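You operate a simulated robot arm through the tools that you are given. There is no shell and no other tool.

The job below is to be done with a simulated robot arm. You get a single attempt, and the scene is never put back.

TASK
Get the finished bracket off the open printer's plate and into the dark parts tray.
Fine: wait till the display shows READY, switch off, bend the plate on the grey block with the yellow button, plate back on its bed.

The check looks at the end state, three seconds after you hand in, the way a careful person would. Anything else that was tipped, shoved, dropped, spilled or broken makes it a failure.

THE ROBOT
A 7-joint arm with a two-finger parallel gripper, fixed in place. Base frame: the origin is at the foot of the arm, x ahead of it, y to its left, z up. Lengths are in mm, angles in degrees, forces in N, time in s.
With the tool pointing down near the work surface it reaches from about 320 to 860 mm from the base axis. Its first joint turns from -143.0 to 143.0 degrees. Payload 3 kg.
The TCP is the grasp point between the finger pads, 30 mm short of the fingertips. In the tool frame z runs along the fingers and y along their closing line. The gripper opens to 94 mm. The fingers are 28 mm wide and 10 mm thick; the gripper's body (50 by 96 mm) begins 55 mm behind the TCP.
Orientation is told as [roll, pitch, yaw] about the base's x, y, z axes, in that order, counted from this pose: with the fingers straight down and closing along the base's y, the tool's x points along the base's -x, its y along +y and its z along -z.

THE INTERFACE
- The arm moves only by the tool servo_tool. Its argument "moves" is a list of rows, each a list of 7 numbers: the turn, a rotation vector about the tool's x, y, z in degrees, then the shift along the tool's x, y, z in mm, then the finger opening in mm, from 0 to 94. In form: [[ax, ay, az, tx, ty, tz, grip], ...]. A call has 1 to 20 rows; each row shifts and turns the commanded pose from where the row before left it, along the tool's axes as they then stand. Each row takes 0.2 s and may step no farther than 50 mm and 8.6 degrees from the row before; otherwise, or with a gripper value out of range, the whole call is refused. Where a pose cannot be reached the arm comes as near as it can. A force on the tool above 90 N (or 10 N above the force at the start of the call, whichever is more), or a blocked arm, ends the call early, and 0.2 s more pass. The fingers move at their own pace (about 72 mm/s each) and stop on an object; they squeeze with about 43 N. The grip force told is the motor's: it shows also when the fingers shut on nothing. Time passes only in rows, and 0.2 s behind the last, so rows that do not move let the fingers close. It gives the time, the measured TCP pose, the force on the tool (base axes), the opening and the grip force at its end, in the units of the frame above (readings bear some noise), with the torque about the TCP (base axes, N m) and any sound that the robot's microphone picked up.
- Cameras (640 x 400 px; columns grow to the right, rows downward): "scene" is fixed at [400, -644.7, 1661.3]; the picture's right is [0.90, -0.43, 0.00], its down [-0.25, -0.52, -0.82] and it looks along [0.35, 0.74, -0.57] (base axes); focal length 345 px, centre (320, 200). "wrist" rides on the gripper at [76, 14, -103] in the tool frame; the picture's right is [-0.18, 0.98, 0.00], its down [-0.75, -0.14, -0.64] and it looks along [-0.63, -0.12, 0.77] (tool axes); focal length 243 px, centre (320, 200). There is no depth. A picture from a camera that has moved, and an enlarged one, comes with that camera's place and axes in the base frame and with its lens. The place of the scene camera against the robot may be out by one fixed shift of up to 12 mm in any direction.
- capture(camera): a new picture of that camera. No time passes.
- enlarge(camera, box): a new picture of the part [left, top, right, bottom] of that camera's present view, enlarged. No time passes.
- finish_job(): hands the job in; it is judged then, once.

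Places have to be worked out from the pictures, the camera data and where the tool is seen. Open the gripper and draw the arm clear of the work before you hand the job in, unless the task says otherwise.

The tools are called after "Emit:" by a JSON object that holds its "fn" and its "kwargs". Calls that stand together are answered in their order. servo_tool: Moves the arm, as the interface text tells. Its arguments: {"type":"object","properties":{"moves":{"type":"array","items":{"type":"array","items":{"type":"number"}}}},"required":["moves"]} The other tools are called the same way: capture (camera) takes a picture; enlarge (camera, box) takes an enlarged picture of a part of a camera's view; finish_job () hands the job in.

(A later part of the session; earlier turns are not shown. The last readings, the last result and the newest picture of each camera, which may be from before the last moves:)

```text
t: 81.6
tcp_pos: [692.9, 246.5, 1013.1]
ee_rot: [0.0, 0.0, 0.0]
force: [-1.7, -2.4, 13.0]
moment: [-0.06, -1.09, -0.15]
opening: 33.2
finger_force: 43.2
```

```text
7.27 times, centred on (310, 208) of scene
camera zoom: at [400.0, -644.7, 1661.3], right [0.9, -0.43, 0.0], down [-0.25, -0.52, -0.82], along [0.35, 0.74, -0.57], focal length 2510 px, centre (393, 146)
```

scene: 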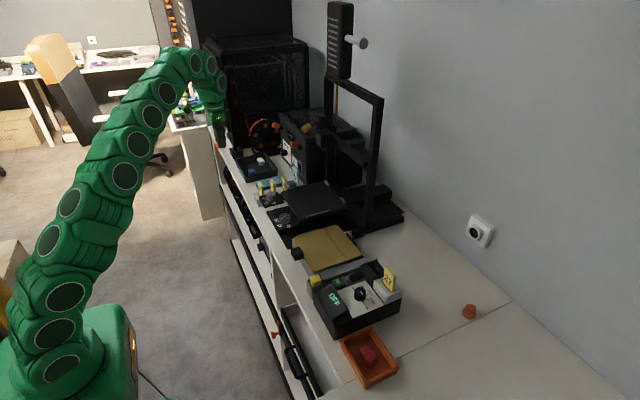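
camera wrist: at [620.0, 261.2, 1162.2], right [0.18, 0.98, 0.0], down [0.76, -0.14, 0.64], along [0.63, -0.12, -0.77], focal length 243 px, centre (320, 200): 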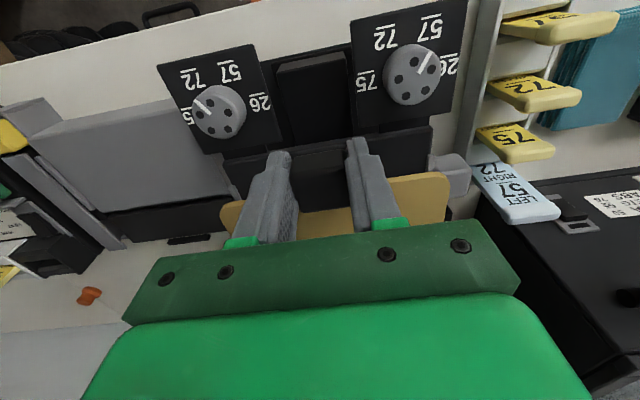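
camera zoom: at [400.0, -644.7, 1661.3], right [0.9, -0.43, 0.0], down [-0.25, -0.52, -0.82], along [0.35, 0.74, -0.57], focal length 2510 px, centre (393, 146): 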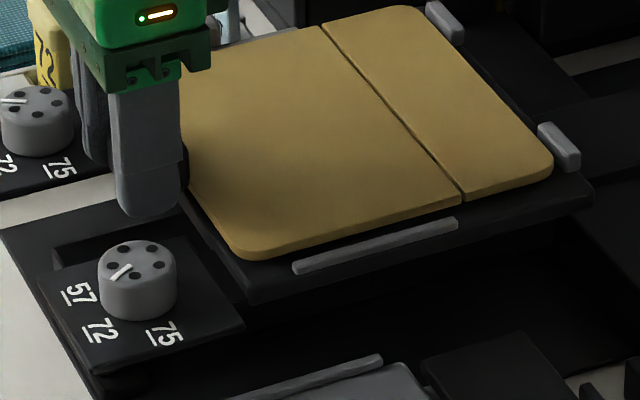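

Contact at about 13 N, though the view suggests the plate may be still 1–3 mm above its original height. I press down slightly more to see if it settles.

Emit:
{"fn": "servo_tool", "kwargs": {"moves": [[0, 0, 0, 0, 0, 1, 10], [0, 0, 0, 0, 0, 0, 10]]}}

Emit:
{"fn": "enlarge", "kwargs": {"camera": "scene", "box": [270, 180, 350, 235]}}

Emit:
{"fn": "enlarge", "kwargs": {"camera": "scene", "box": [310, 175, 350, 215]}}

Emit:
{"fn": "enlarge", "kwargs": {"camera": "wrist", "box": [180, 80, 500, 240]}}

```text
t: 82.2
tcp_pos: [693.0, 246.8, 1011.9]
ee_rot: [0.0, 0.0, 0.0]
force: [1.8, -1.2, 26.6]
moment: [-0.07, -1.7, -0.09]
opening: 33.0
finger_force: 43.2
```

```text
7.27 times, centred on (310, 208) of scene
camera zoom: at [400.0, -644.7, 1661.3], right [0.9, -0.43, 0.0], down [-0.25, -0.52, -0.82], along [0.35, 0.74, -0.57], focal length 2510 px, centre (393, 146)
```

zoom: 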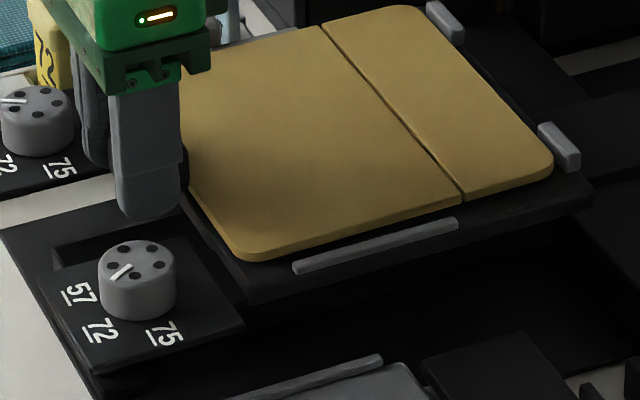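

```text
10.00 times, centred on (330, 195) of scene
camera zoom: at [400.0, -644.7, 1661.3], right [0.9, -0.43, 0.0], down [-0.25, -0.52, -0.82], along [0.35, 0.74, -0.57], focal length 3451 px, centre (220, 250)
```

zoom: 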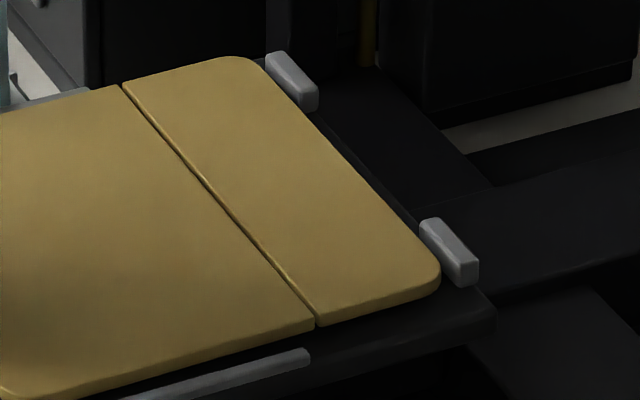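

```text
2.00 times, centred on (340, 160) of wrist
camera zoom: at [617.5, 260.4, 1114.2], right [0.18, 0.98, 0.0], down [0.75, -0.14, 0.64], along [0.63, -0.12, -0.77], focal length 485 px, centre (280, 280)
```

zoom: 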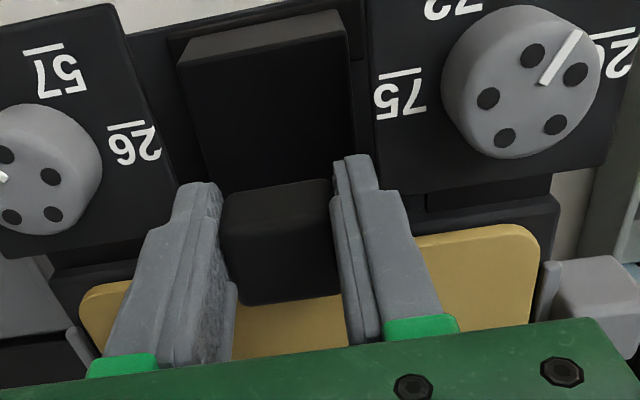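

The reaction rises to 27 N at the original grasp height (1011.9), and the plate is centred between the rails, so it is seated. I relax the push and open the fingers.

Emit:
{"fn": "servo_tool", "kwargs": {"moves": [[0, 0, 0, 0, 0, -1.5, 10], [0, 0, 0, 0, 0, 0, 25], [0, 0, 0, 0, 0, 0, 44], [0, 0, 0, 0, 0, 0, 44]]}}

Emit:
{"fn": "enlarge", "kwargs": {"camera": "scene", "box": [270, 180, 350, 235]}}

Emit:
{"fn": "enlarge", "kwargs": {"camera": "wrist", "box": [180, 80, 500, 240]}}

```text
t: 83.2
tcp_pos: [692.6, 244.4, 1011.4]
ee_rot: [-0.1, 0.2, 0.0]
force: [-0.8, 0.5, -0.2]
moment: [-0.04, 0.0, 0.02]
opening: 44.0
finger_force: 0.0
```

```text
7.27 times, centred on (310, 208) of scene
camera zoom: at [400.0, -644.7, 1661.3], right [0.9, -0.43, 0.0], down [-0.25, -0.52, -0.82], along [0.35, 0.74, -0.57], focal length 2510 px, centre (393, 146)
```

zoom: 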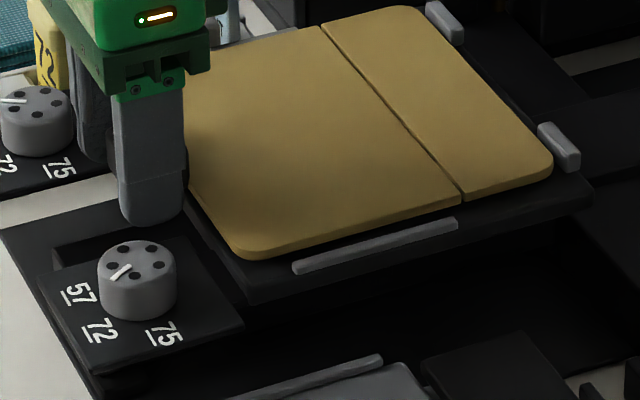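

```text
2.00 times, centred on (340, 160) of wrist
camera zoom: at [617.3, 259.9, 1114.8], right [0.18, 0.98, 0.0], down [0.76, -0.14, 0.64], along [0.63, -0.12, -0.77], focal length 485 px, centre (280, 280)
```

zoom: 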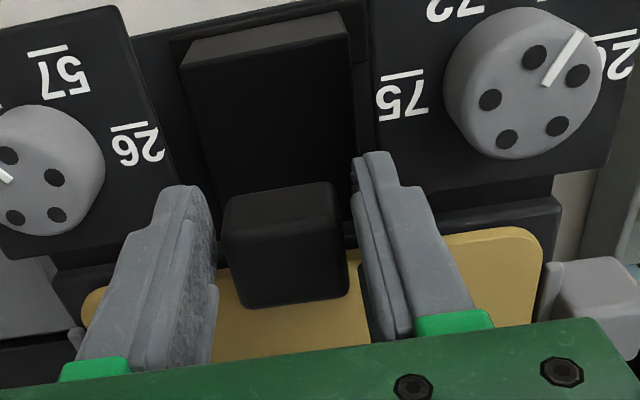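

The plate stays in place. I rise clear, then return to the same tilted viewpoint used originally to compare the plate's seat with the first view.

Emit:
{"fn": "servo_tool", "kwargs": {"moves": [[0, 0, 0, 0, 0, -10, 44], [0, 0, 0, 0, 0, -25, 44], [0, 0, 0, 0, 0, -40, 44], [0, 0, 0, 30, -4, -14, 60], [0, 0, 0, 30, -4, -14, 80], [0, 0, 0, 31, -4, -14, 90], [0, -8.4, 0, 0, 0, 0, 90], [0, -8.4, 0, 0, 0, 0, 90], [0, -8.2, 0, 0, 0, 0, 90], [0, 0, 0, 0, 0, 0, 90]]}}

Emit:
{"fn": "enlarge", "kwargs": {"camera": "wrist", "box": [220, 80, 440, 230]}}

Emit:
{"fn": "enlarge", "kwargs": {"camera": "scene", "box": [270, 180, 350, 235]}}

Emit:
{"fn": "enlarge", "kwargs": {"camera": "scene", "box": [230, 140, 420, 260]}}

```text
t: 85.4
tcp_pos: [603.6, 234.6, 1129.1]
ee_rot: [-0.1, -24.9, 0.0]
force: [0.3, -0.7, 0.1]
moment: [-0.03, 0.01, 0.03]
opening: 90.2
finger_force: 0.1
```

```text
2.67 times, centred on (330, 155) of wrist
camera zoom: at [491.6, 248.9, 1189.9], right [0.17, 0.98, 0.08], down [0.41, -0.14, 0.9], along [0.9, -0.12, -0.43], focal length 647 px, centre (293, 320)
```

zoom: 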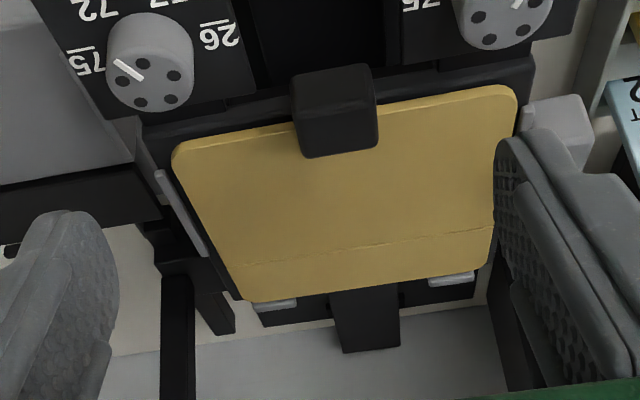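

```text
7.27 times, centred on (310, 208) of scene
camera zoom: at [400.0, -644.7, 1661.3], right [0.9, -0.43, 0.0], down [-0.25, -0.52, -0.82], along [0.35, 0.74, -0.57], focal length 2510 px, centre (393, 146)
```

zoom: 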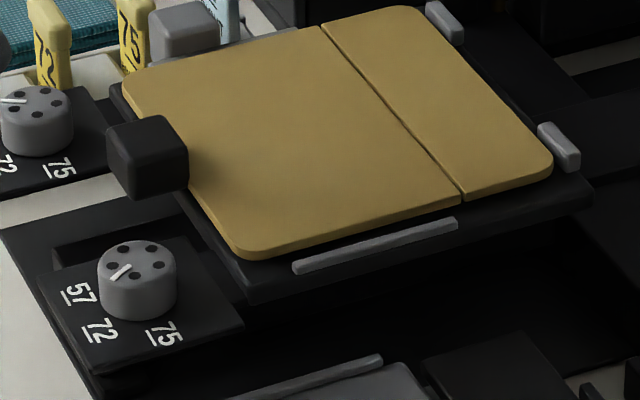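

```text
3.33 times, centred on (325, 200) of scene
camera zoom: at [400.0, -644.7, 1661.3], right [0.9, -0.43, 0.0], down [-0.25, -0.52, -0.82], along [0.35, 0.74, -0.57], focal length 1150 px, centre (303, 200)
```

zoom: 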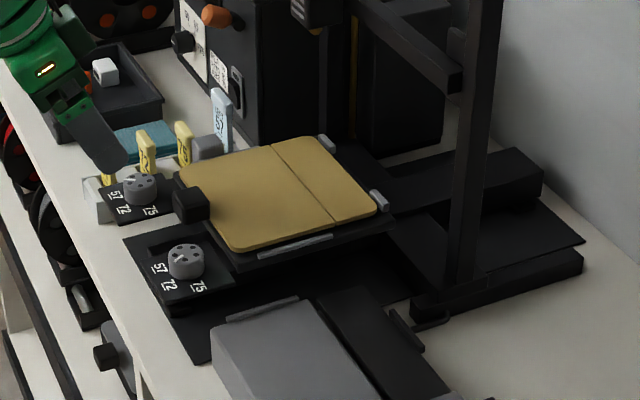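

Compared with the original crop, the plate appears shifted about 5 px up in the scene view, which could mean it is sitting 2 mm high or 3–4 mm off in y. I zoom on its edges to check for an edge riding on a rail.

Emit:
{"fn": "enlarge", "kwargs": {"camera": "scene", "box": [285, 182, 325, 207]}}

Emit:
{"fn": "enlarge", "kwargs": {"camera": "scene", "box": [295, 200, 335, 225]}}

Emit:
{"fn": "enlarge", "kwargs": {"camera": "scene", "box": [320, 178, 350, 208]}}

Emit:
{"fn": "enlarge", "kwargs": {"camera": "wrist", "box": [270, 100, 340, 200]}}

Emit:
{"fn": "enlarge", "kwargs": {"camera": "wrist", "box": [370, 100, 440, 200]}}

```text
16.00 times, centred on (305, 194) of scene
camera zoom: at [400.0, -644.7, 1661.3], right [0.9, -0.43, 0.0], down [-0.25, -0.52, -0.82], along [0.35, 0.74, -0.57], focal length 5522 px, centre (560, 288)
```

zoom: 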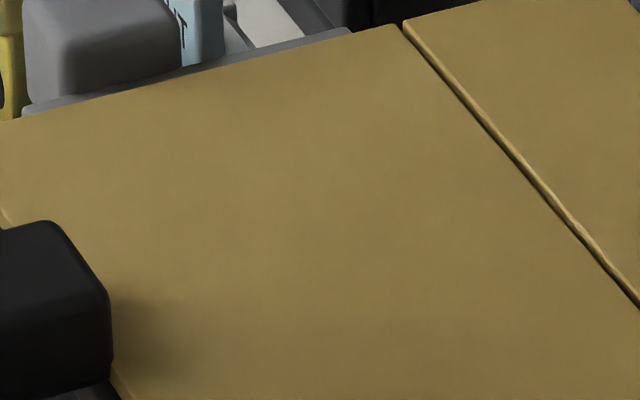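

```text
16.00 times, centred on (315, 212) of scene
camera zoom: at [400.0, -644.7, 1661.3], right [0.9, -0.43, 0.0], down [-0.25, -0.52, -0.82], along [0.35, 0.74, -0.57], focal length 5522 px, centre (400, 0)
```

zoom: 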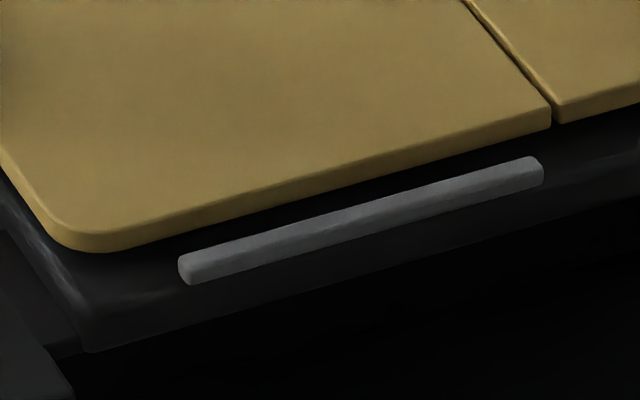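

```text
13.33 times, centred on (335, 193) of scene
camera zoom: at [400.0, -644.7, 1661.3], right [0.9, -0.43, 0.0], down [-0.25, -0.52, -0.82], along [0.35, 0.74, -0.57], focal length 4601 px, centre (120, 293)
```

zoom: 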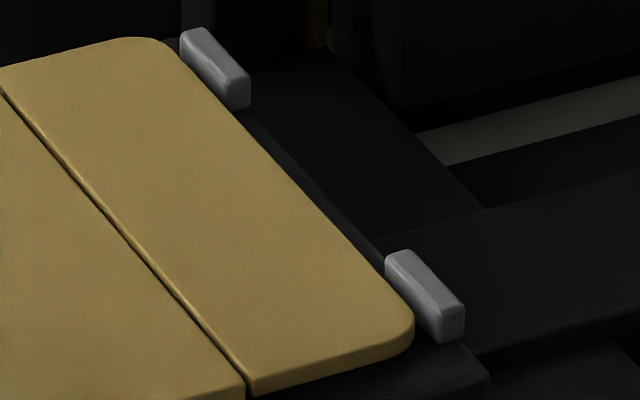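

```text
4.00 times, centred on (305, 150) of wrist
camera zoom: at [491.6, 248.9, 1189.9], right [0.17, 0.98, 0.08], down [0.41, -0.14, 0.9], along [0.9, -0.12, -0.43], focal length 970 px, centre (380, 400)
```

zoom: 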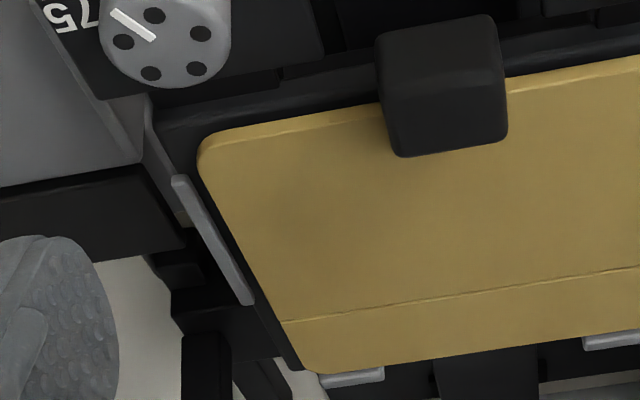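

```text
4.00 times, centred on (405, 150) of wrist
camera zoom: at [491.6, 248.9, 1189.9], right [0.17, 0.98, 0.08], down [0.41, -0.14, 0.9], along [0.9, -0.12, -0.43], focal length 970 px, centre (-20, 400)
```

zoom: 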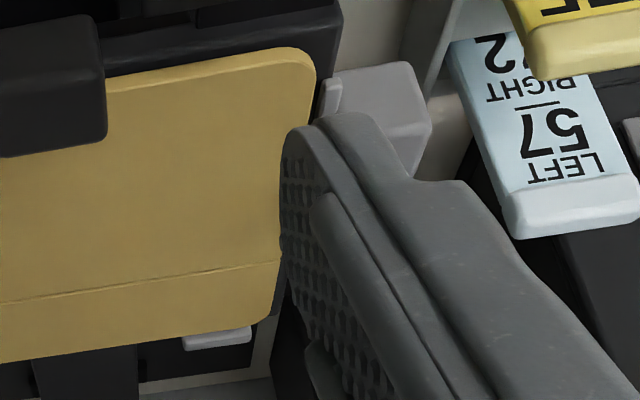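

The views leave doubt whether the plate sits a couple of mm high. I repeat the exact crops I took originally from this viewpoint for a direct comparison.

Emit:
{"fn": "enlarge", "kwargs": {"camera": "wrist", "box": [300, 90, 380, 140]}}

Emit:
{"fn": "enlarge", "kwargs": {"camera": "wrist", "box": [270, 130, 410, 220]}}

Emit:
{"fn": "enlarge", "kwargs": {"camera": "scene", "box": [260, 170, 380, 250]}}

```text
8.00 times, centred on (340, 115) of wrist
camera zoom: at [491.6, 248.9, 1189.9], right [0.17, 0.98, 0.08], down [0.41, -0.14, 0.9], along [0.9, -0.12, -0.43], focal length 1941 px, centre (160, 880)
```

zoom: 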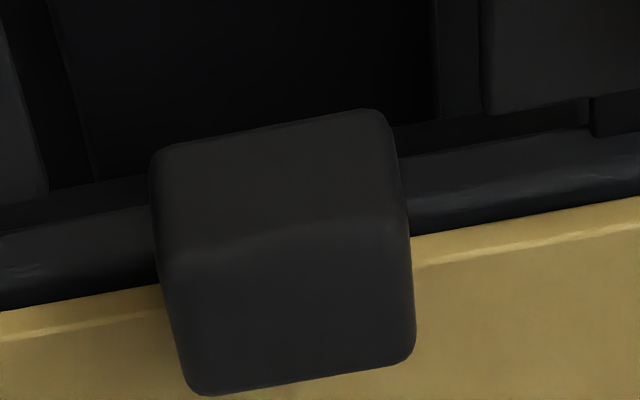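

```text
4.44 times, centred on (340, 175) of wrist
camera zoom: at [491.6, 248.9, 1189.9], right [0.17, 0.98, 0.08], down [0.41, -0.14, 0.9], along [0.9, -0.12, -0.43], focal length 1078 px, centre (231, 311)
```

zoom: 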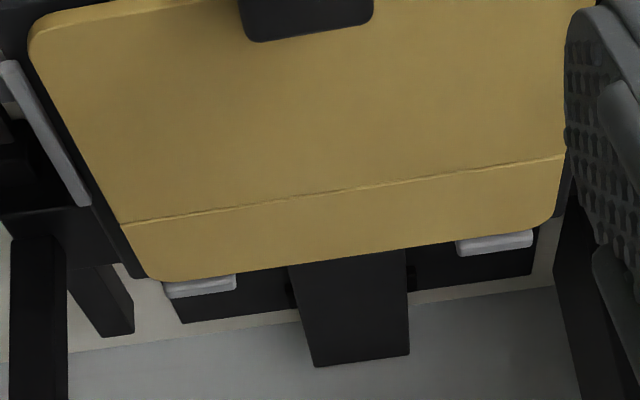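

```text
5.00 times, centred on (320, 210) of scene
camera zoom: at [400.0, -644.7, 1661.3], right [0.9, -0.43, 0.0], down [-0.25, -0.52, -0.82], along [0.35, 0.74, -0.57], focal length 1726 px, centre (320, 150)
```

zoom: 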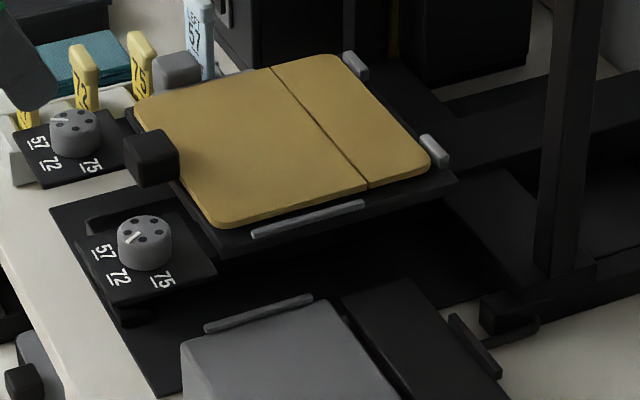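

Relative to the original crops the plate seems about 2 mm high and 1.5 mm toward +y, so it may not be fully seated. I lower the camera in front of the bed for a grazing look under the near edge.

Emit:
{"fn": "servo_tool", "kwargs": {"moves": [[0, -7, 0, 8, 0, -8, 90], [0, -7, 0, 8, 0, -8, 90], [0, -6, 0, 0, 0, 0, 90], [0, 0, 0, 28, 4, 28, 90], [0, 0, 0, 28, 4, 28, 90], [0, 0, 0, 20, 4, 20, 90], [0, 0, 0, 0, 0, 0, 90]]}}

Emit:
{"fn": "capture", "kwargs": {"camera": "wrist"}}

Emit:
{"fn": "enlarge", "kwargs": {"camera": "wrist", "box": [230, 110, 430, 235]}}

```text
t: 87.0
tcp_pos: [581.9, 245.3, 1026.6]
ee_rot: [-0.1, -44.9, 0.1]
force: [0.5, 0.6, 0.9]
moment: [0.0, 0.0, 0.0]
opening: 89.9
finger_force: 0.1
```

```text
taken
camera wrist: at [455.1, 259.0, 1045.7], right [0.13, 0.98, 0.13], down [0.08, -0.14, 0.99], along [0.99, -0.12, -0.1], focal length 243 px, centre (320, 200)
```

wrist: 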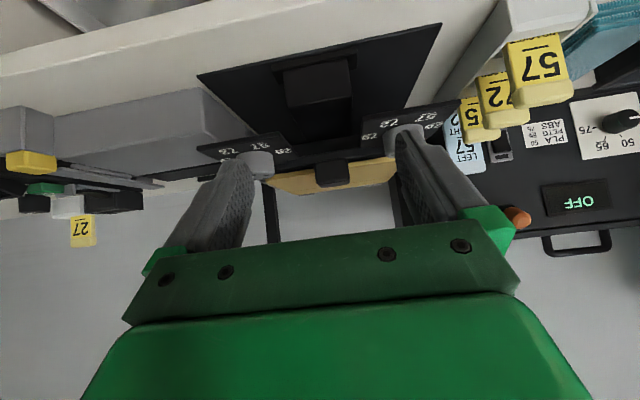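

```text
3.20 times, centred on (330, 172) of wrist
camera zoom: at [455.1, 259.0, 1045.7], right [0.13, 0.98, 0.13], down [0.08, -0.14, 0.99], along [0.99, -0.12, -0.1], focal length 776 px, centre (288, 288)
```

zoom: 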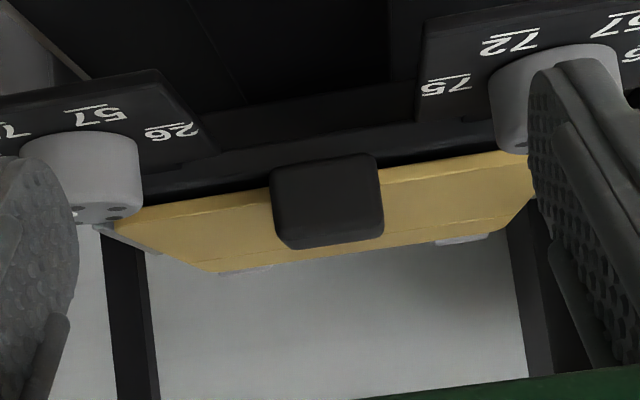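

I zoom further on the gap between the bed's front face and the plate edge.

Emit:
{"fn": "enlarge", "kwargs": {"camera": "wrist", "box": [345, 148, 400, 182]}}

Emit:
{"fn": "enlarge", "kwargs": {"camera": "wrist", "box": [262, 160, 322, 198]}}

Emit:
{"fn": "enlarge", "kwargs": {"camera": "wrist", "box": [290, 170, 400, 205]}}

```text
11.64 times, centred on (372, 165) of wrist
camera zoom: at [455.1, 259.0, 1045.7], right [0.13, 0.98, 0.13], down [0.08, -0.14, 0.99], along [0.99, -0.12, -0.1], focal length 2823 px, centre (-291, 607)
```

zoom: 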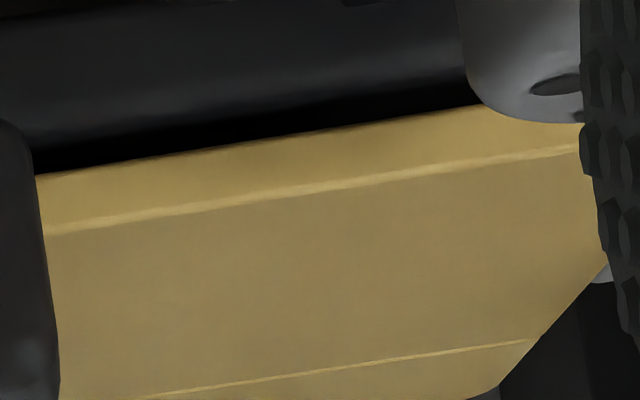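

```text
10.53 times, centred on (292, 179) of wrist
camera zoom: at [455.1, 259.0, 1045.7], right [0.13, 0.98, 0.13], down [0.08, -0.14, 0.99], along [0.99, -0.12, -0.1], focal length 2554 px, centre (615, 421)
```

zoom: 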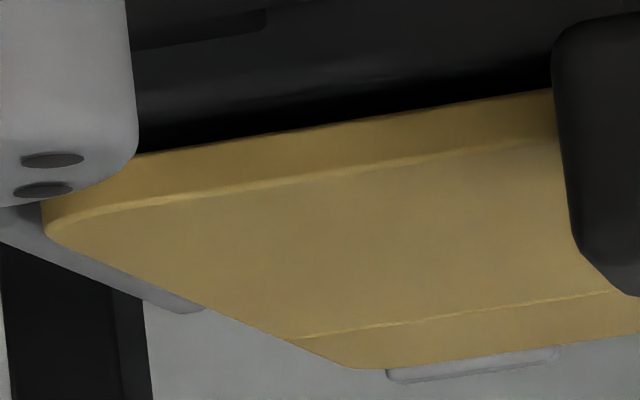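

```text
5.82 times, centred on (345, 188) of wrist
camera zoom: at [455.1, 259.0, 1045.7], right [0.13, 0.98, 0.13], down [0.08, -0.14, 0.99], along [0.99, -0.12, -0.1], focal length 1412 px, centre (174, 273)
```

zoom: 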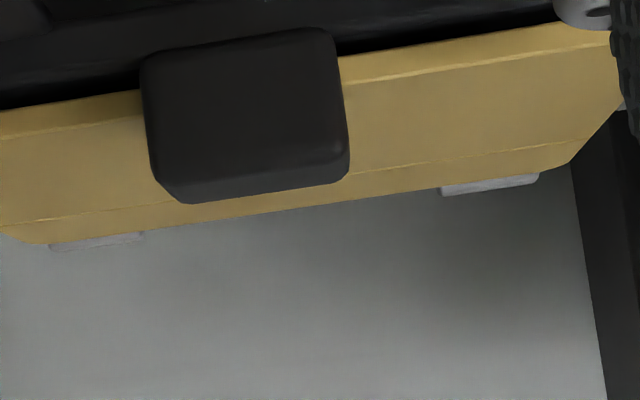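

There is a visible shadow gap under the near edge, so the plate is not fully down. I go back to the handle to reseat it; first I retreat up and straighten the tool.

Emit:
{"fn": "servo_tool", "kwargs": {"moves": [[0, 0, 0, -35, 0, -35, 90], [0, 0, 0, -30, 0, -30, 80], [0, 7, 0, 0, 0, 0, 70], [0, 8, 0, 0, 0, 0, 60], [0, 8, 0, 0, 0, 0, 46], [0, 8, 0, 0, 0, 0, 46], [0, 8, 0, 0, 0, 0, 46], [0, 6, 0, 0, 0, 0, 46], [0, 0, 0, 0, 0, 0, 46]]}}

```text
t: 89.0
tcp_pos: [580.3, 247.0, 1120.4]
ee_rot: [-0.1, 0.2, 0.0]
force: [-0.6, -0.5, -0.6]
moment: [0.01, -0.01, 0.02]
opening: 46.1
finger_force: 0.1
```

I move above the handle again and check the alignment before descending.

Emit:
{"fn": "servo_tool", "kwargs": {"moves": [[0, 0, 0, -37.6, -0.7, 15, 46], [0, 0, 0, -37.6, -0.7, 15, 46], [0, 0, 0, -37.6, -0.7, 15, 46], [0, 0, 0, 0, 0, 15, 46], [0, 0, 0, 0, 0, 0, 46]]}}

Emit:
{"fn": "enlarge", "kwargs": {"camera": "wrist", "box": [180, 80, 500, 240]}}

```text
t: 90.2
tcp_pos: [693.5, 243.6, 1059.7]
ee_rot: [-0.1, 0.2, 0.0]
force: [-0.5, 0.1, -0.2]
moment: [-0.05, -0.06, 0.01]
opening: 46.3
finger_force: 0.1
```

```text
2.00 times, centred on (340, 160) of wrist
camera zoom: at [618.1, 257.4, 1162.2], right [0.18, 0.98, 0.0], down [0.76, -0.14, 0.64], along [0.63, -0.12, -0.77], focal length 485 px, centre (280, 280)
```

zoom: 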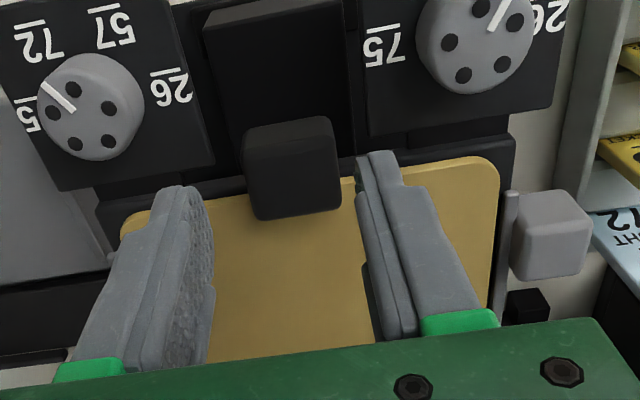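

The handle centre is near y≈246.8, so I shift +1.5 mm and descend to the grasp height.

Emit:
{"fn": "servo_tool", "kwargs": {"moves": [[0, 0, 0, 0, 1.5, 18, 46], [0, 0, 0, 0, 0, 18, 46], [0, 0, 0, 0, 0, 8, 46], [0, 0, 0, 0, 0, 3, 46], [0, 0, 0, 0, 0, 0, 46]]}}

Emit:
{"fn": "enlarge", "kwargs": {"camera": "wrist", "box": [180, 80, 500, 240]}}

```text
t: 91.4
tcp_pos: [693.2, 244.8, 1012.2]
ee_rot: [0.0, 0.0, 0.0]
force: [0.0, 0.3, 0.0]
moment: [0.03, -0.04, -0.02]
opening: 46.2
finger_force: 0.0
```

```text
2.00 times, centred on (340, 160) of wrist
camera zoom: at [617.9, 259.6, 1115.5], right [0.18, 0.98, 0.0], down [0.76, -0.14, 0.64], along [0.63, -0.12, -0.77], focal length 485 px, centre (280, 280)
```

zoom: 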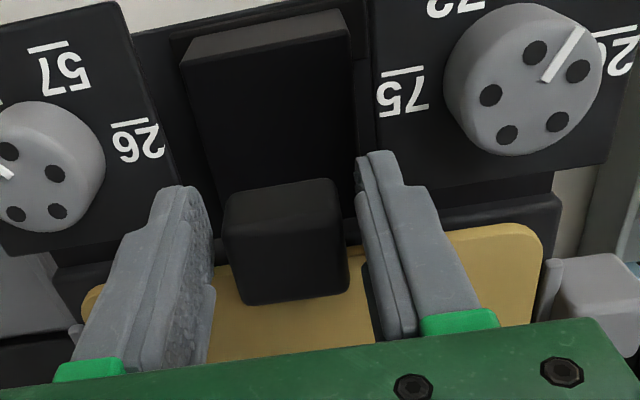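

Fingers straddle the handle well. I grasp it, lift 10 mm and take a look at the bed beneath.

Emit:
{"fn": "servo_tool", "kwargs": {"moves": [[0, 0, 0, 0, 0, 0, 30], [0, 0, 0, 0, 0, 0, 10], [0, 0, 0, 0, 0, 0, 10], [0, 0, 0, 0, 0, 0, 10], [0, 0, 0, 0, 0, -3, 10], [0, 0, 0, 0, 0, -7, 10], [0, 0, 0, 0, 0, -20, 10], [0, 0, 0, 0, 0, -25, 10], [0, 0, 0, 0, 0, -25, 10], [0, 0, 0, 0, 0, 0, 10]]}}

Emit:
{"fn": "enlarge", "kwargs": {"camera": "scene", "box": [270, 165, 370, 245]}}

Emit:
{"fn": "enlarge", "kwargs": {"camera": "scene", "box": [295, 185, 350, 225]}}

```text
t: 93.6
tcp_pos: [692.7, 244.8, 1093.8]
ee_rot: [-0.2, 0.1, 0.0]
force: [0.8, 0.3, -1.2]
moment: [0.01, 0.16, 0.02]
opening: 33.4
finger_force: 43.5
```

```text
5.00 times, centred on (320, 205) of scene
camera zoom: at [400.0, -644.7, 1661.3], right [0.9, -0.43, 0.0], down [-0.25, -0.52, -0.82], along [0.35, 0.74, -0.57], focal length 1726 px, centre (320, 175)
```

zoom: 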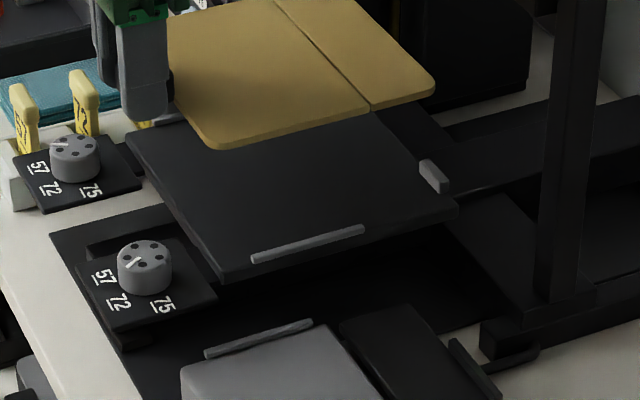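

```text
10.00 times, centred on (322, 205) of scene
camera zoom: at [400.0, -644.7, 1661.3], right [0.9, -0.43, 0.0], down [-0.25, -0.52, -0.82], along [0.35, 0.74, -0.57], focal length 3451 px, centre (295, 150)
```

zoom: 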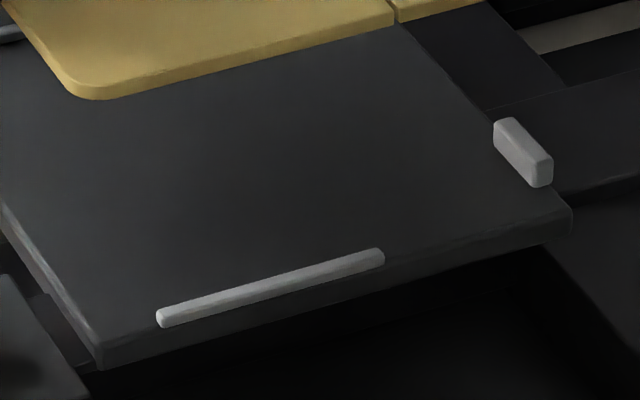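

The bed is bare and flat, its front edge flush with the plate's original near edge. The likely cause is the handle's lower lip catching on the bed's front edge, so I reseat with the plate 3 mm further back (−x) and 1.5 mm toward −y.

Emit:
{"fn": "servo_tool", "kwargs": {"moves": [[0, 0, 0, 3, -1.5, 0, 10], [0, 0, 0, 0, 0, 20, 10], [0, 0, 0, 0, 0, 25, 10], [0, 0, 0, 0, 0, 20, 10], [0, 0, 0, 0, 0, 8, 10], [0, 0, 0, 0, 0, 3, 10], [0, 0, 0, 0, 0, 2, 10], [0, 0, 0, 0, 0, 0, 10]]}}

Emit:
{"fn": "enlarge", "kwargs": {"camera": "scene", "box": [270, 180, 350, 235]}}

```text
t: 95.4
tcp_pos: [691.0, 244.4, 1015.2]
ee_rot: [-0.2, 0.1, 0.1]
force: [0.5, -0.2, -1.6]
moment: [0.01, 0.13, 0.02]
opening: 33.2
finger_force: 43.3
```

```text
7.27 times, centred on (310, 208) of scene
camera zoom: at [400.0, -644.7, 1661.3], right [0.9, -0.43, 0.0], down [-0.25, -0.52, -0.82], along [0.35, 0.74, -0.57], focal length 2510 px, centre (393, 146)
```

zoom: 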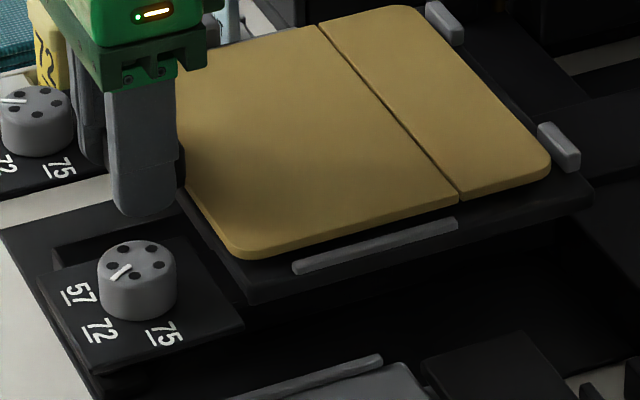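

Still free at 1015. I lower in small steps to contact.

Emit:
{"fn": "servo_tool", "kwargs": {"moves": [[0, 0, 0, 0, 0, 1.5, 10], [0, 0, 0, 0, 0, 1.5, 10], [0, 0, 0, 0, 0, 0, 10]]}}

Emit:
{"fn": "servo_tool", "kwargs": {"moves": [[0, 0, 0, 0, 0, 1, 10], [0, 0, 0, 0, 0, 0, 10]]}}

Emit:
{"fn": "enlarge", "kwargs": {"camera": "scene", "box": [270, 180, 350, 235]}}

```text
t: 96.2
tcp_pos: [691.7, 244.3, 1012.3]
ee_rot: [0.1, 0.0, -0.1]
force: [-0.6, -2.0, 8.9]
moment: [-0.06, -0.76, -0.06]
opening: 33.2
finger_force: 43.1
```

```text
t: 96.8
tcp_pos: [691.8, 244.3, 1010.8]
ee_rot: [0.1, 0.0, 0.0]
force: [1.6, -0.6, 21.9]
moment: [-0.03, -1.56, 0.03]
opening: 33.1
finger_force: 42.8
```

```text
7.27 times, centred on (310, 208) of scene
camera zoom: at [400.0, -644.7, 1661.3], right [0.9, -0.43, 0.0], down [-0.25, -0.52, -0.82], along [0.35, 0.74, -0.57], focal length 2510 px, centre (393, 146)
```

zoom: 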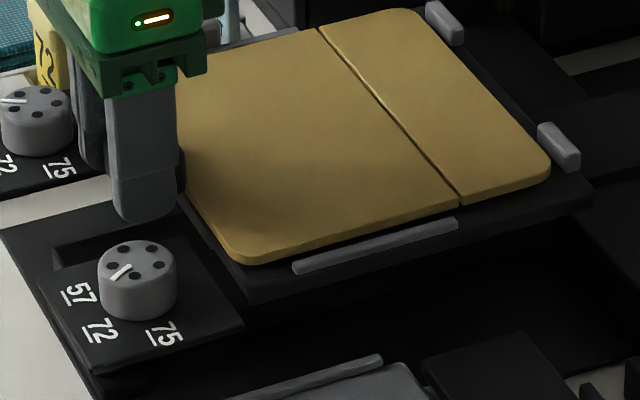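

Contact again near the same height, but the image now matches the original much better. I relax and release to see how the plate rests.

Emit:
{"fn": "servo_tool", "kwargs": {"moves": [[0, 0, 0, 0, 0, -1, 10], [0, 0, 0, 0, 0, 0, 25], [0, 0, 0, 0, 0, 0, 45], [0, 0, 0, 0, 0, 0, 45]]}}

Emit:
{"fn": "enlarge", "kwargs": {"camera": "scene", "box": [270, 180, 350, 235]}}

Emit:
{"fn": "enlarge", "kwargs": {"camera": "wrist", "box": [180, 80, 500, 240]}}

```text
t: 97.8
tcp_pos: [690.0, 244.0, 1012.2]
ee_rot: [-0.1, 0.3, 0.0]
force: [0.2, 0.1, -0.4]
moment: [-0.01, -0.02, 0.02]
opening: 44.8
finger_force: 0.0
```

```text
7.27 times, centred on (310, 208) of scene
camera zoom: at [400.0, -644.7, 1661.3], right [0.9, -0.43, 0.0], down [-0.25, -0.52, -0.82], along [0.35, 0.74, -0.57], focal length 2510 px, centre (393, 146)
```

zoom: 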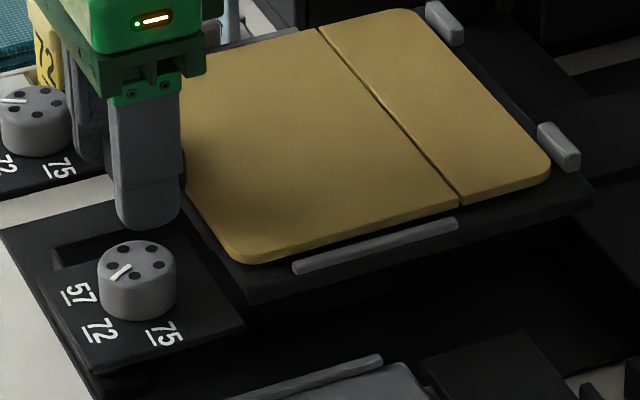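

```text
2.00 times, centred on (340, 160) of wrist
camera zoom: at [614.8, 258.4, 1114.7], right [0.18, 0.98, 0.0], down [0.76, -0.14, 0.64], along [0.63, -0.12, -0.77], focal length 485 px, centre (280, 280)
```

zoom: 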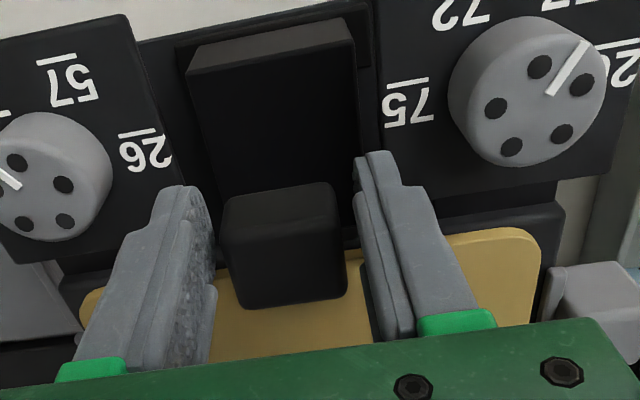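

I retreat to the same tilted viewpoint and repeat the comparison crops.

Emit:
{"fn": "servo_tool", "kwargs": {"moves": [[0, 0, 0, 0, 0, -10, 45], [0, 0, 0, 0, 0, -25, 45], [0, 0, 0, 0, 0, -40, 45], [0, 0, 0, 30, -4, -14, 60], [0, 0, 0, 30, -4, -14, 80], [0, 0, 0, 28.5, -3.5, -13, 90], [0, -8.4, 0, 0, 0, 0, 90], [0, -8.4, 0, 0, 0, 0, 90], [0, -8.2, 0, 0, 0, 0, 90], [0, 0, 0, 0, 0, 0, 90]]}}

Emit:
{"fn": "enlarge", "kwargs": {"camera": "wrist", "box": [300, 90, 380, 140]}}

Emit:
{"fn": "enlarge", "kwargs": {"camera": "wrist", "box": [220, 80, 440, 230]}}

Emit:
{"fn": "enlarge", "kwargs": {"camera": "scene", "box": [270, 180, 350, 235]}}

Emit:
{"fn": "enlarge", "kwargs": {"camera": "scene", "box": [295, 200, 335, 225]}}

```text
t: 100.0
tcp_pos: [602.7, 233.1, 1127.2]
ee_rot: [-0.1, -24.9, 0.0]
force: [0.5, -0.8, 0.7]
moment: [0.0, -0.01, 0.01]
opening: 90.1
finger_force: 0.0
```

```text
8.00 times, centred on (340, 115) of wrist
camera zoom: at [490.7, 246.7, 1188.8], right [0.17, 0.98, 0.08], down [0.41, -0.14, 0.9], along [0.9, -0.12, -0.43], focal length 1941 px, centre (160, 880)
```

zoom: 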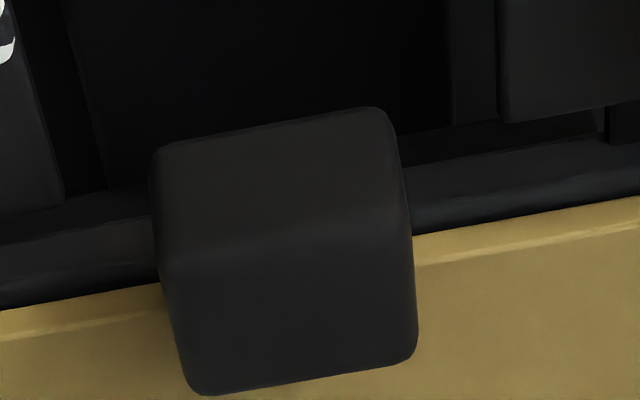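

```text
2.67 times, centred on (330, 155) of wrist
camera zoom: at [490.7, 246.7, 1188.8], right [0.17, 0.98, 0.08], down [0.41, -0.14, 0.9], along [0.9, -0.12, -0.43], focal length 647 px, centre (293, 320)
```

zoom: 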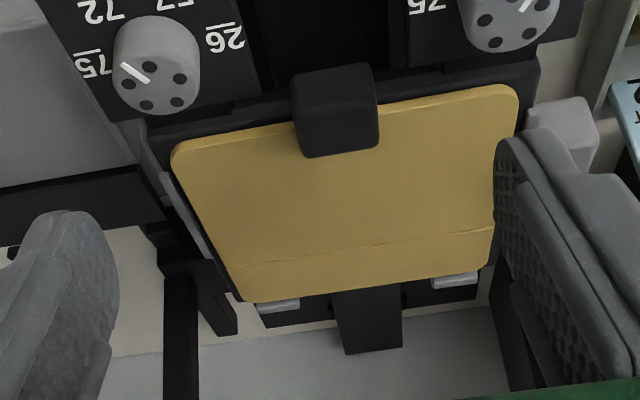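

```text
7.27 times, centred on (310, 208) of scene
camera zoom: at [400.0, -644.7, 1661.3], right [0.9, -0.43, 0.0], down [-0.25, -0.52, -0.82], along [0.35, 0.74, -0.57], focal length 2510 px, centre (393, 146)
```

zoom: 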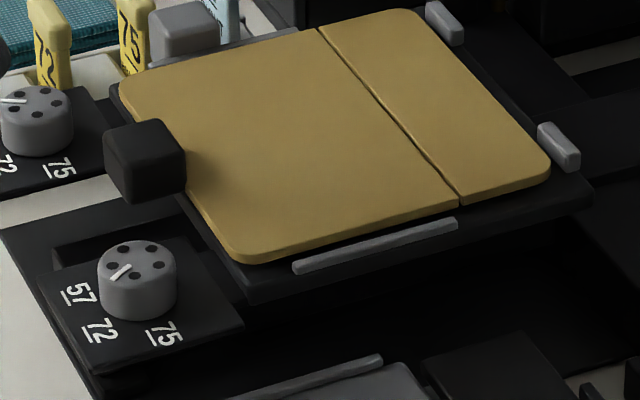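

```text
16.00 times, centred on (315, 212) of scene
camera zoom: at [400.0, -644.7, 1661.3], right [0.9, -0.43, 0.0], down [-0.25, -0.52, -0.82], along [0.35, 0.74, -0.57], focal length 5522 px, centre (400, 0)
```

zoom: 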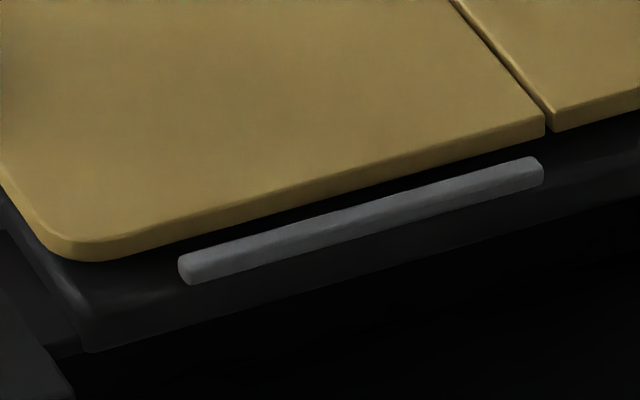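

The residual difference suggests the near edge may still be ~2 mm high. I take the low grazing view again to measure the gap now.

Emit:
{"fn": "servo_tool", "kwargs": {"moves": [[0, -7, 0, 8, 0, -8, 90], [0, -7, 0, 8, 0, -8, 90], [0, -6, 0, 0, 0, 0, 90], [0, 0, 0, 28, 4, 28, 90], [0, 0, 0, 28, 4, 28, 90], [0, 0, 0, 20, 5, 20, 90], [0, 0, 0, 0, 0, 0, 90]]}}

Emit:
{"fn": "enlarge", "kwargs": {"camera": "wrist", "box": [345, 148, 400, 182]}}

Emit:
{"fn": "enlarge", "kwargs": {"camera": "wrist", "box": [262, 160, 322, 198]}}

Emit:
{"fn": "enlarge", "kwargs": {"camera": "wrist", "box": [290, 140, 400, 205]}}

```text
t: 101.6
tcp_pos: [578.5, 244.6, 1026.9]
ee_rot: [0.0, -44.9, 0.1]
force: [-0.5, 0.2, 0.0]
moment: [-0.01, -0.02, -0.01]
opening: 90.0
finger_force: 0.1
```

```text
11.64 times, centred on (372, 165) of wrist
camera zoom: at [453.7, 258.8, 1045.5], right [0.13, 0.98, 0.13], down [0.08, -0.14, 0.99], along [0.99, -0.12, -0.1], focal length 2823 px, centre (-291, 607)
```

zoom: 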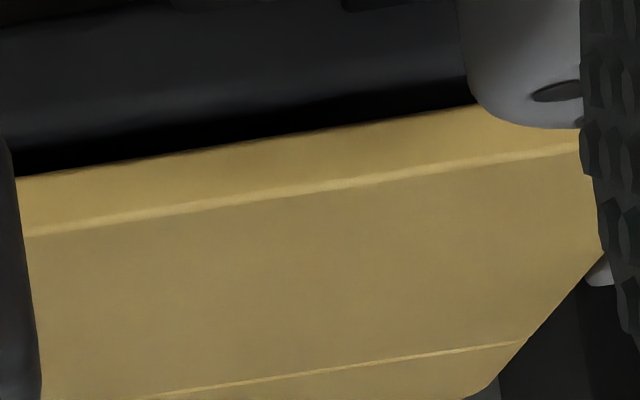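

```text
10.53 times, centred on (292, 179) of wrist
camera zoom: at [453.7, 258.8, 1045.5], right [0.13, 0.98, 0.13], down [0.08, -0.14, 0.99], along [0.99, -0.12, -0.1], focal length 2554 px, centre (615, 421)
```

zoom: 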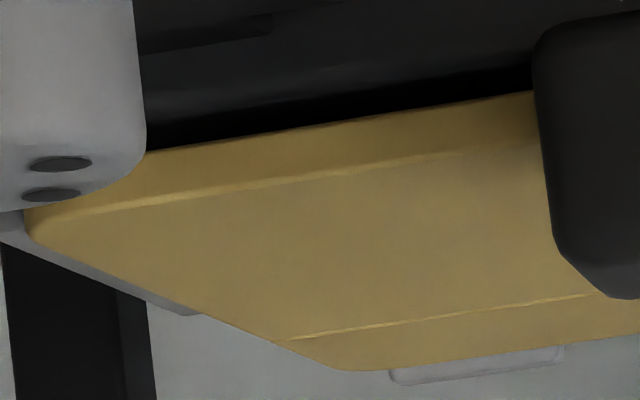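

```text
5.82 times, centred on (345, 172) of wrist
camera zoom: at [453.7, 258.8, 1045.5], right [0.13, 0.98, 0.13], down [0.08, -0.14, 0.99], along [0.99, -0.12, -0.1], focal length 1412 px, centre (174, 360)
```

zoom: 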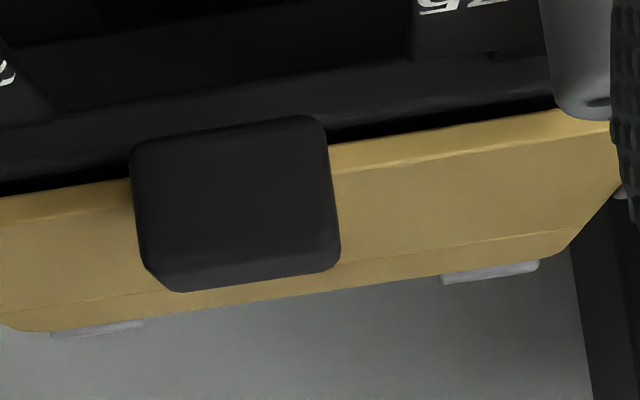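

The gap under the near edge is unchanged (~2–3 mm), so something at the near side supports it. I will lift the plate once more and closely inspect the bed's front edge.

Emit:
{"fn": "servo_tool", "kwargs": {"moves": [[0, 0, 0, -35, 0, -35, 90], [0, 0, 0, -30, 0, -30, 80], [0, 7, 0, 0, 0, 0, 70], [0, 8, 0, 0, 0, 0, 60], [0, 8, 0, 0, 0, 0, 46], [0, 8, 0, 0, 0, 0, 46], [0, 8, 0, 0, 0, 0, 46], [0, 6, 0, 0, 0, 0, 46], [0, 0, 0, -37.6, 0, 15, 46], [0, 0, 0, -37.6, 0, 15, 46], [0, 0, 0, -35, 0, 15, 46], [0, 0, 0, 0, 0, 15, 46], [0, 0, 0, 0, 0, 0, 46]]}}

Emit:
{"fn": "enlarge", "kwargs": {"camera": "wrist", "box": [180, 80, 500, 240]}}

```text
t: 104.4
tcp_pos: [690.2, 246.4, 1057.4]
ee_rot: [-0.1, 0.2, 0.0]
force: [-1.1, 0.8, -0.2]
moment: [0.01, 0.03, 0.01]
opening: 45.9
finger_force: 0.1
```

```text
2.00 times, centred on (340, 160) of wrist
camera zoom: at [614.8, 260.9, 1161.4], right [0.18, 0.98, 0.0], down [0.76, -0.14, 0.64], along [0.63, -0.12, -0.77], focal length 485 px, centre (280, 280)
```

zoom: 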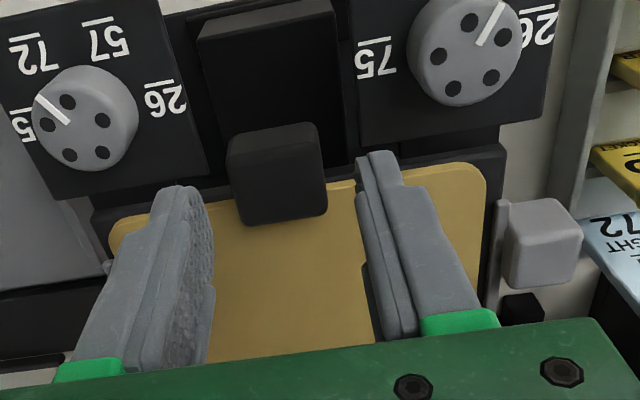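

The handle centre is at y≈245.4. I descend, grasp, and lift about 80 mm.

Emit:
{"fn": "servo_tool", "kwargs": {"moves": [[0, 0, 0, 0, -1, 18, 46], [0, 0, 0, 0, 0, 17, 46], [0, 0, 0, 0, 0, 8, 46], [0, 0, 0, 0, 0, 3, 46], [0, 0, 0, 0, 0, 0, 46], [0, 0, 0, 0, 0, 0, 30], [0, 0, 0, 0, 0, 0, 10], [0, 0, 0, 0, 0, 0, 10], [0, 0, 0, 0, 0, 0, 10], [0, 0, 0, 0, 0, -3, 10], [0, 0, 0, 0, 0, -7, 10], [0, 0, 0, 0, 0, -20, 10], [0, 0, 0, 0, 0, -25, 10], [0, 0, 0, 0, 0, -25, 10], [0, 0, 0, 0, 0, 0, 10]]}}

Emit:
{"fn": "enlarge", "kwargs": {"camera": "scene", "box": [283, 190, 313, 225]}}

Emit:
{"fn": "enlarge", "kwargs": {"camera": "scene", "box": [280, 165, 330, 205]}}

Emit:
{"fn": "enlarge", "kwargs": {"camera": "wrist", "box": [240, 110, 400, 230]}}

```text
t: 107.6
tcp_pos: [691.4, 243.1, 1092.7]
ee_rot: [-0.1, 0.1, 0.0]
force: [1.0, 0.0, -1.0]
moment: [-0.04, 0.15, 0.01]
opening: 33.2
finger_force: 42.8
```

```text
11.43 times, centred on (298, 208) of scene
camera zoom: at [400.0, -644.7, 1661.3], right [0.9, -0.43, 0.0], down [-0.25, -0.52, -0.82], along [0.35, 0.74, -0.57], focal length 3944 px, centre (571, 114)
```

zoom: 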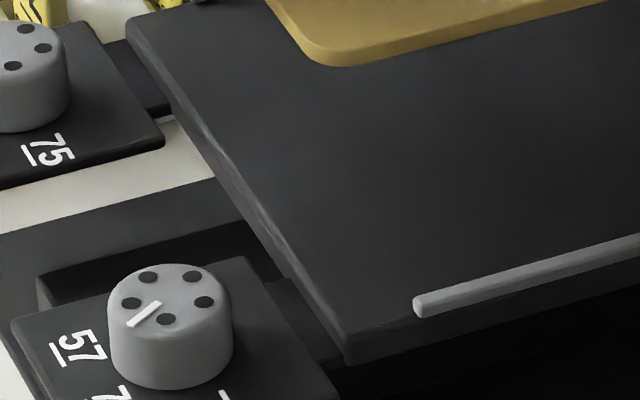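

```text
10.00 times, centred on (305, 185) of scene
camera zoom: at [400.0, -644.7, 1661.3], right [0.9, -0.43, 0.0], down [-0.25, -0.52, -0.82], along [0.35, 0.74, -0.57], focal length 3451 px, centre (470, 350)
```

zoom: 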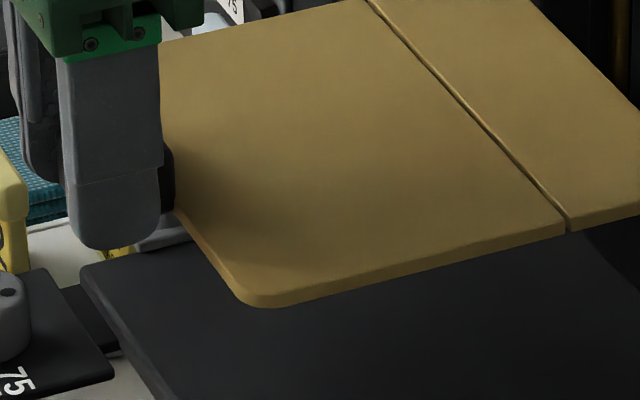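

```text
3.33 times, centred on (320, 170) of wrist
camera zoom: at [615.5, 258.6, 1195.2], right [0.18, 0.98, 0.0], down [0.76, -0.14, 0.64], along [0.63, -0.12, -0.77], focal length 809 px, centre (320, 300)
```

zoom: 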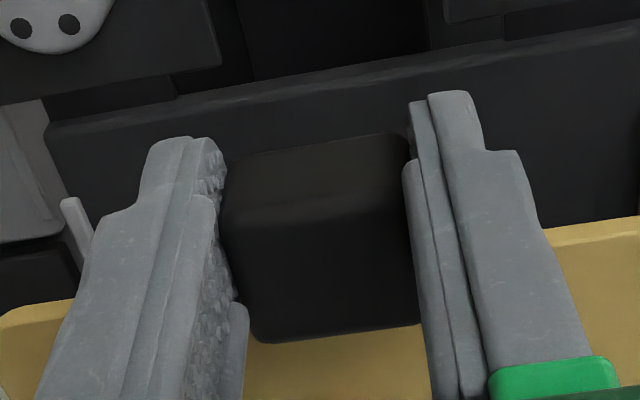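

The bed is flat with no lip, and the handle's underside looks level with the plate's. I put the plate back at its original x (2.5 mm forward), release it, and then press it down from above beside the handle to see whether it seats.

Emit:
{"fn": "servo_tool", "kwargs": {"moves": [[0, 0, 0, -2.5, 0, 0, 10], [0, 0, 0, 0, 0, 20, 10], [0, 0, 0, 0, 0, 25, 10], [0, 0, 0, 0, 0, 20, 10], [0, 0, 0, 0, 0, 8, 10], [0, 0, 0, 0, 0, 4, 10], [0, 0, 0, 0, 0, 2, 10], [0, 0, 0, 0, 0, 0, 10]]}}

Emit:
{"fn": "servo_tool", "kwargs": {"moves": [[0, 0, 0, 0, 0, 1, 10], [0, 0, 0, 0, 0, 0, 10]]}}

Emit:
{"fn": "enlarge", "kwargs": {"camera": "scene", "box": [270, 180, 350, 235]}}

```text
t: 109.4
tcp_pos: [693.2, 243.1, 1013.4]
ee_rot: [-0.1, 0.1, 0.1]
force: [0.0, 0.5, -1.3]
moment: [0.04, 0.14, 0.0]
opening: 33.0
finger_force: 43.0
```

```text
t: 110.0
tcp_pos: [693.2, 244.3, 1013.1]
ee_rot: [0.0, 0.0, 0.0]
force: [-2.0, -1.5, 4.6]
moment: [-0.08, -0.47, -0.18]
opening: 33.2
finger_force: 43.2
```

```text
7.27 times, centred on (310, 208) of scene
camera zoom: at [400.0, -644.7, 1661.3], right [0.9, -0.43, 0.0], down [-0.25, -0.52, -0.82], along [0.35, 0.74, -0.57], focal length 2510 px, centre (393, 146)
```

zoom: 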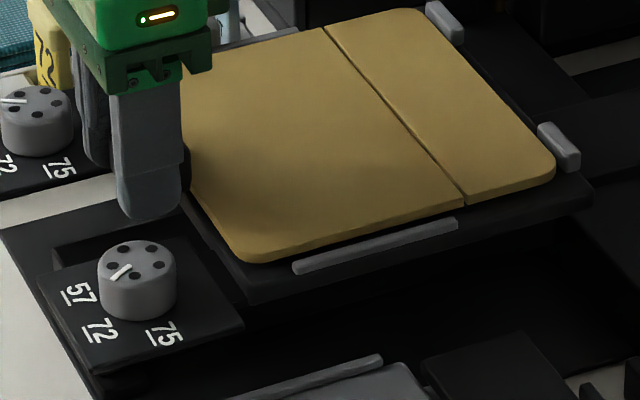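

The position now matches the original within about 1–2 px (roughly 1 mm). I settle it a bit more, release, then raise the fingers to press beside the handle.

Emit:
{"fn": "servo_tool", "kwargs": {"moves": [[0, 0, 0, 0, 0, 0.7, 10], [0, 0, 0, 0, 0, 0, 20], [0, 0, 0, 0, 0, 0, 45], [0, 0, 0, 0, 0, 0, 45]]}}

Emit:
{"fn": "enlarge", "kwargs": {"camera": "scene", "box": [270, 180, 350, 235]}}

Emit:
{"fn": "enlarge", "kwargs": {"camera": "wrist", "box": [180, 80, 500, 240]}}

```text
t: 111.0
tcp_pos: [693.9, 245.0, 1011.1]
ee_rot: [0.0, 0.2, -0.1]
force: [-0.1, -0.1, -0.4]
moment: [0.0, -0.02, -0.02]
opening: 45.0
finger_force: 0.1
```

```text
7.27 times, centred on (310, 208) of scene
camera zoom: at [400.0, -644.7, 1661.3], right [0.9, -0.43, 0.0], down [-0.25, -0.52, -0.82], along [0.35, 0.74, -0.57], focal length 2510 px, centre (393, 146)
```

zoom: 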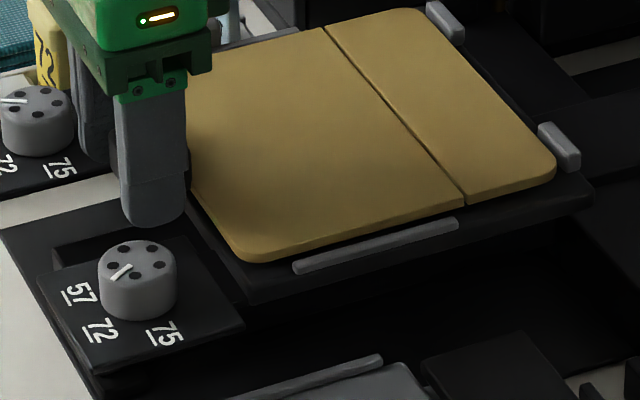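

```text
2.00 times, centred on (340, 160) of wrist
camera zoom: at [617.7, 258.8, 1115.0], right [0.18, 0.98, 0.0], down [0.76, -0.14, 0.64], along [0.63, -0.12, -0.77], focal length 485 px, centre (280, 280)
```

zoom: 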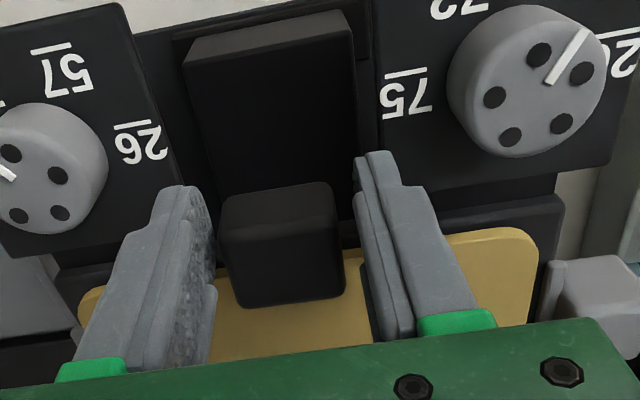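

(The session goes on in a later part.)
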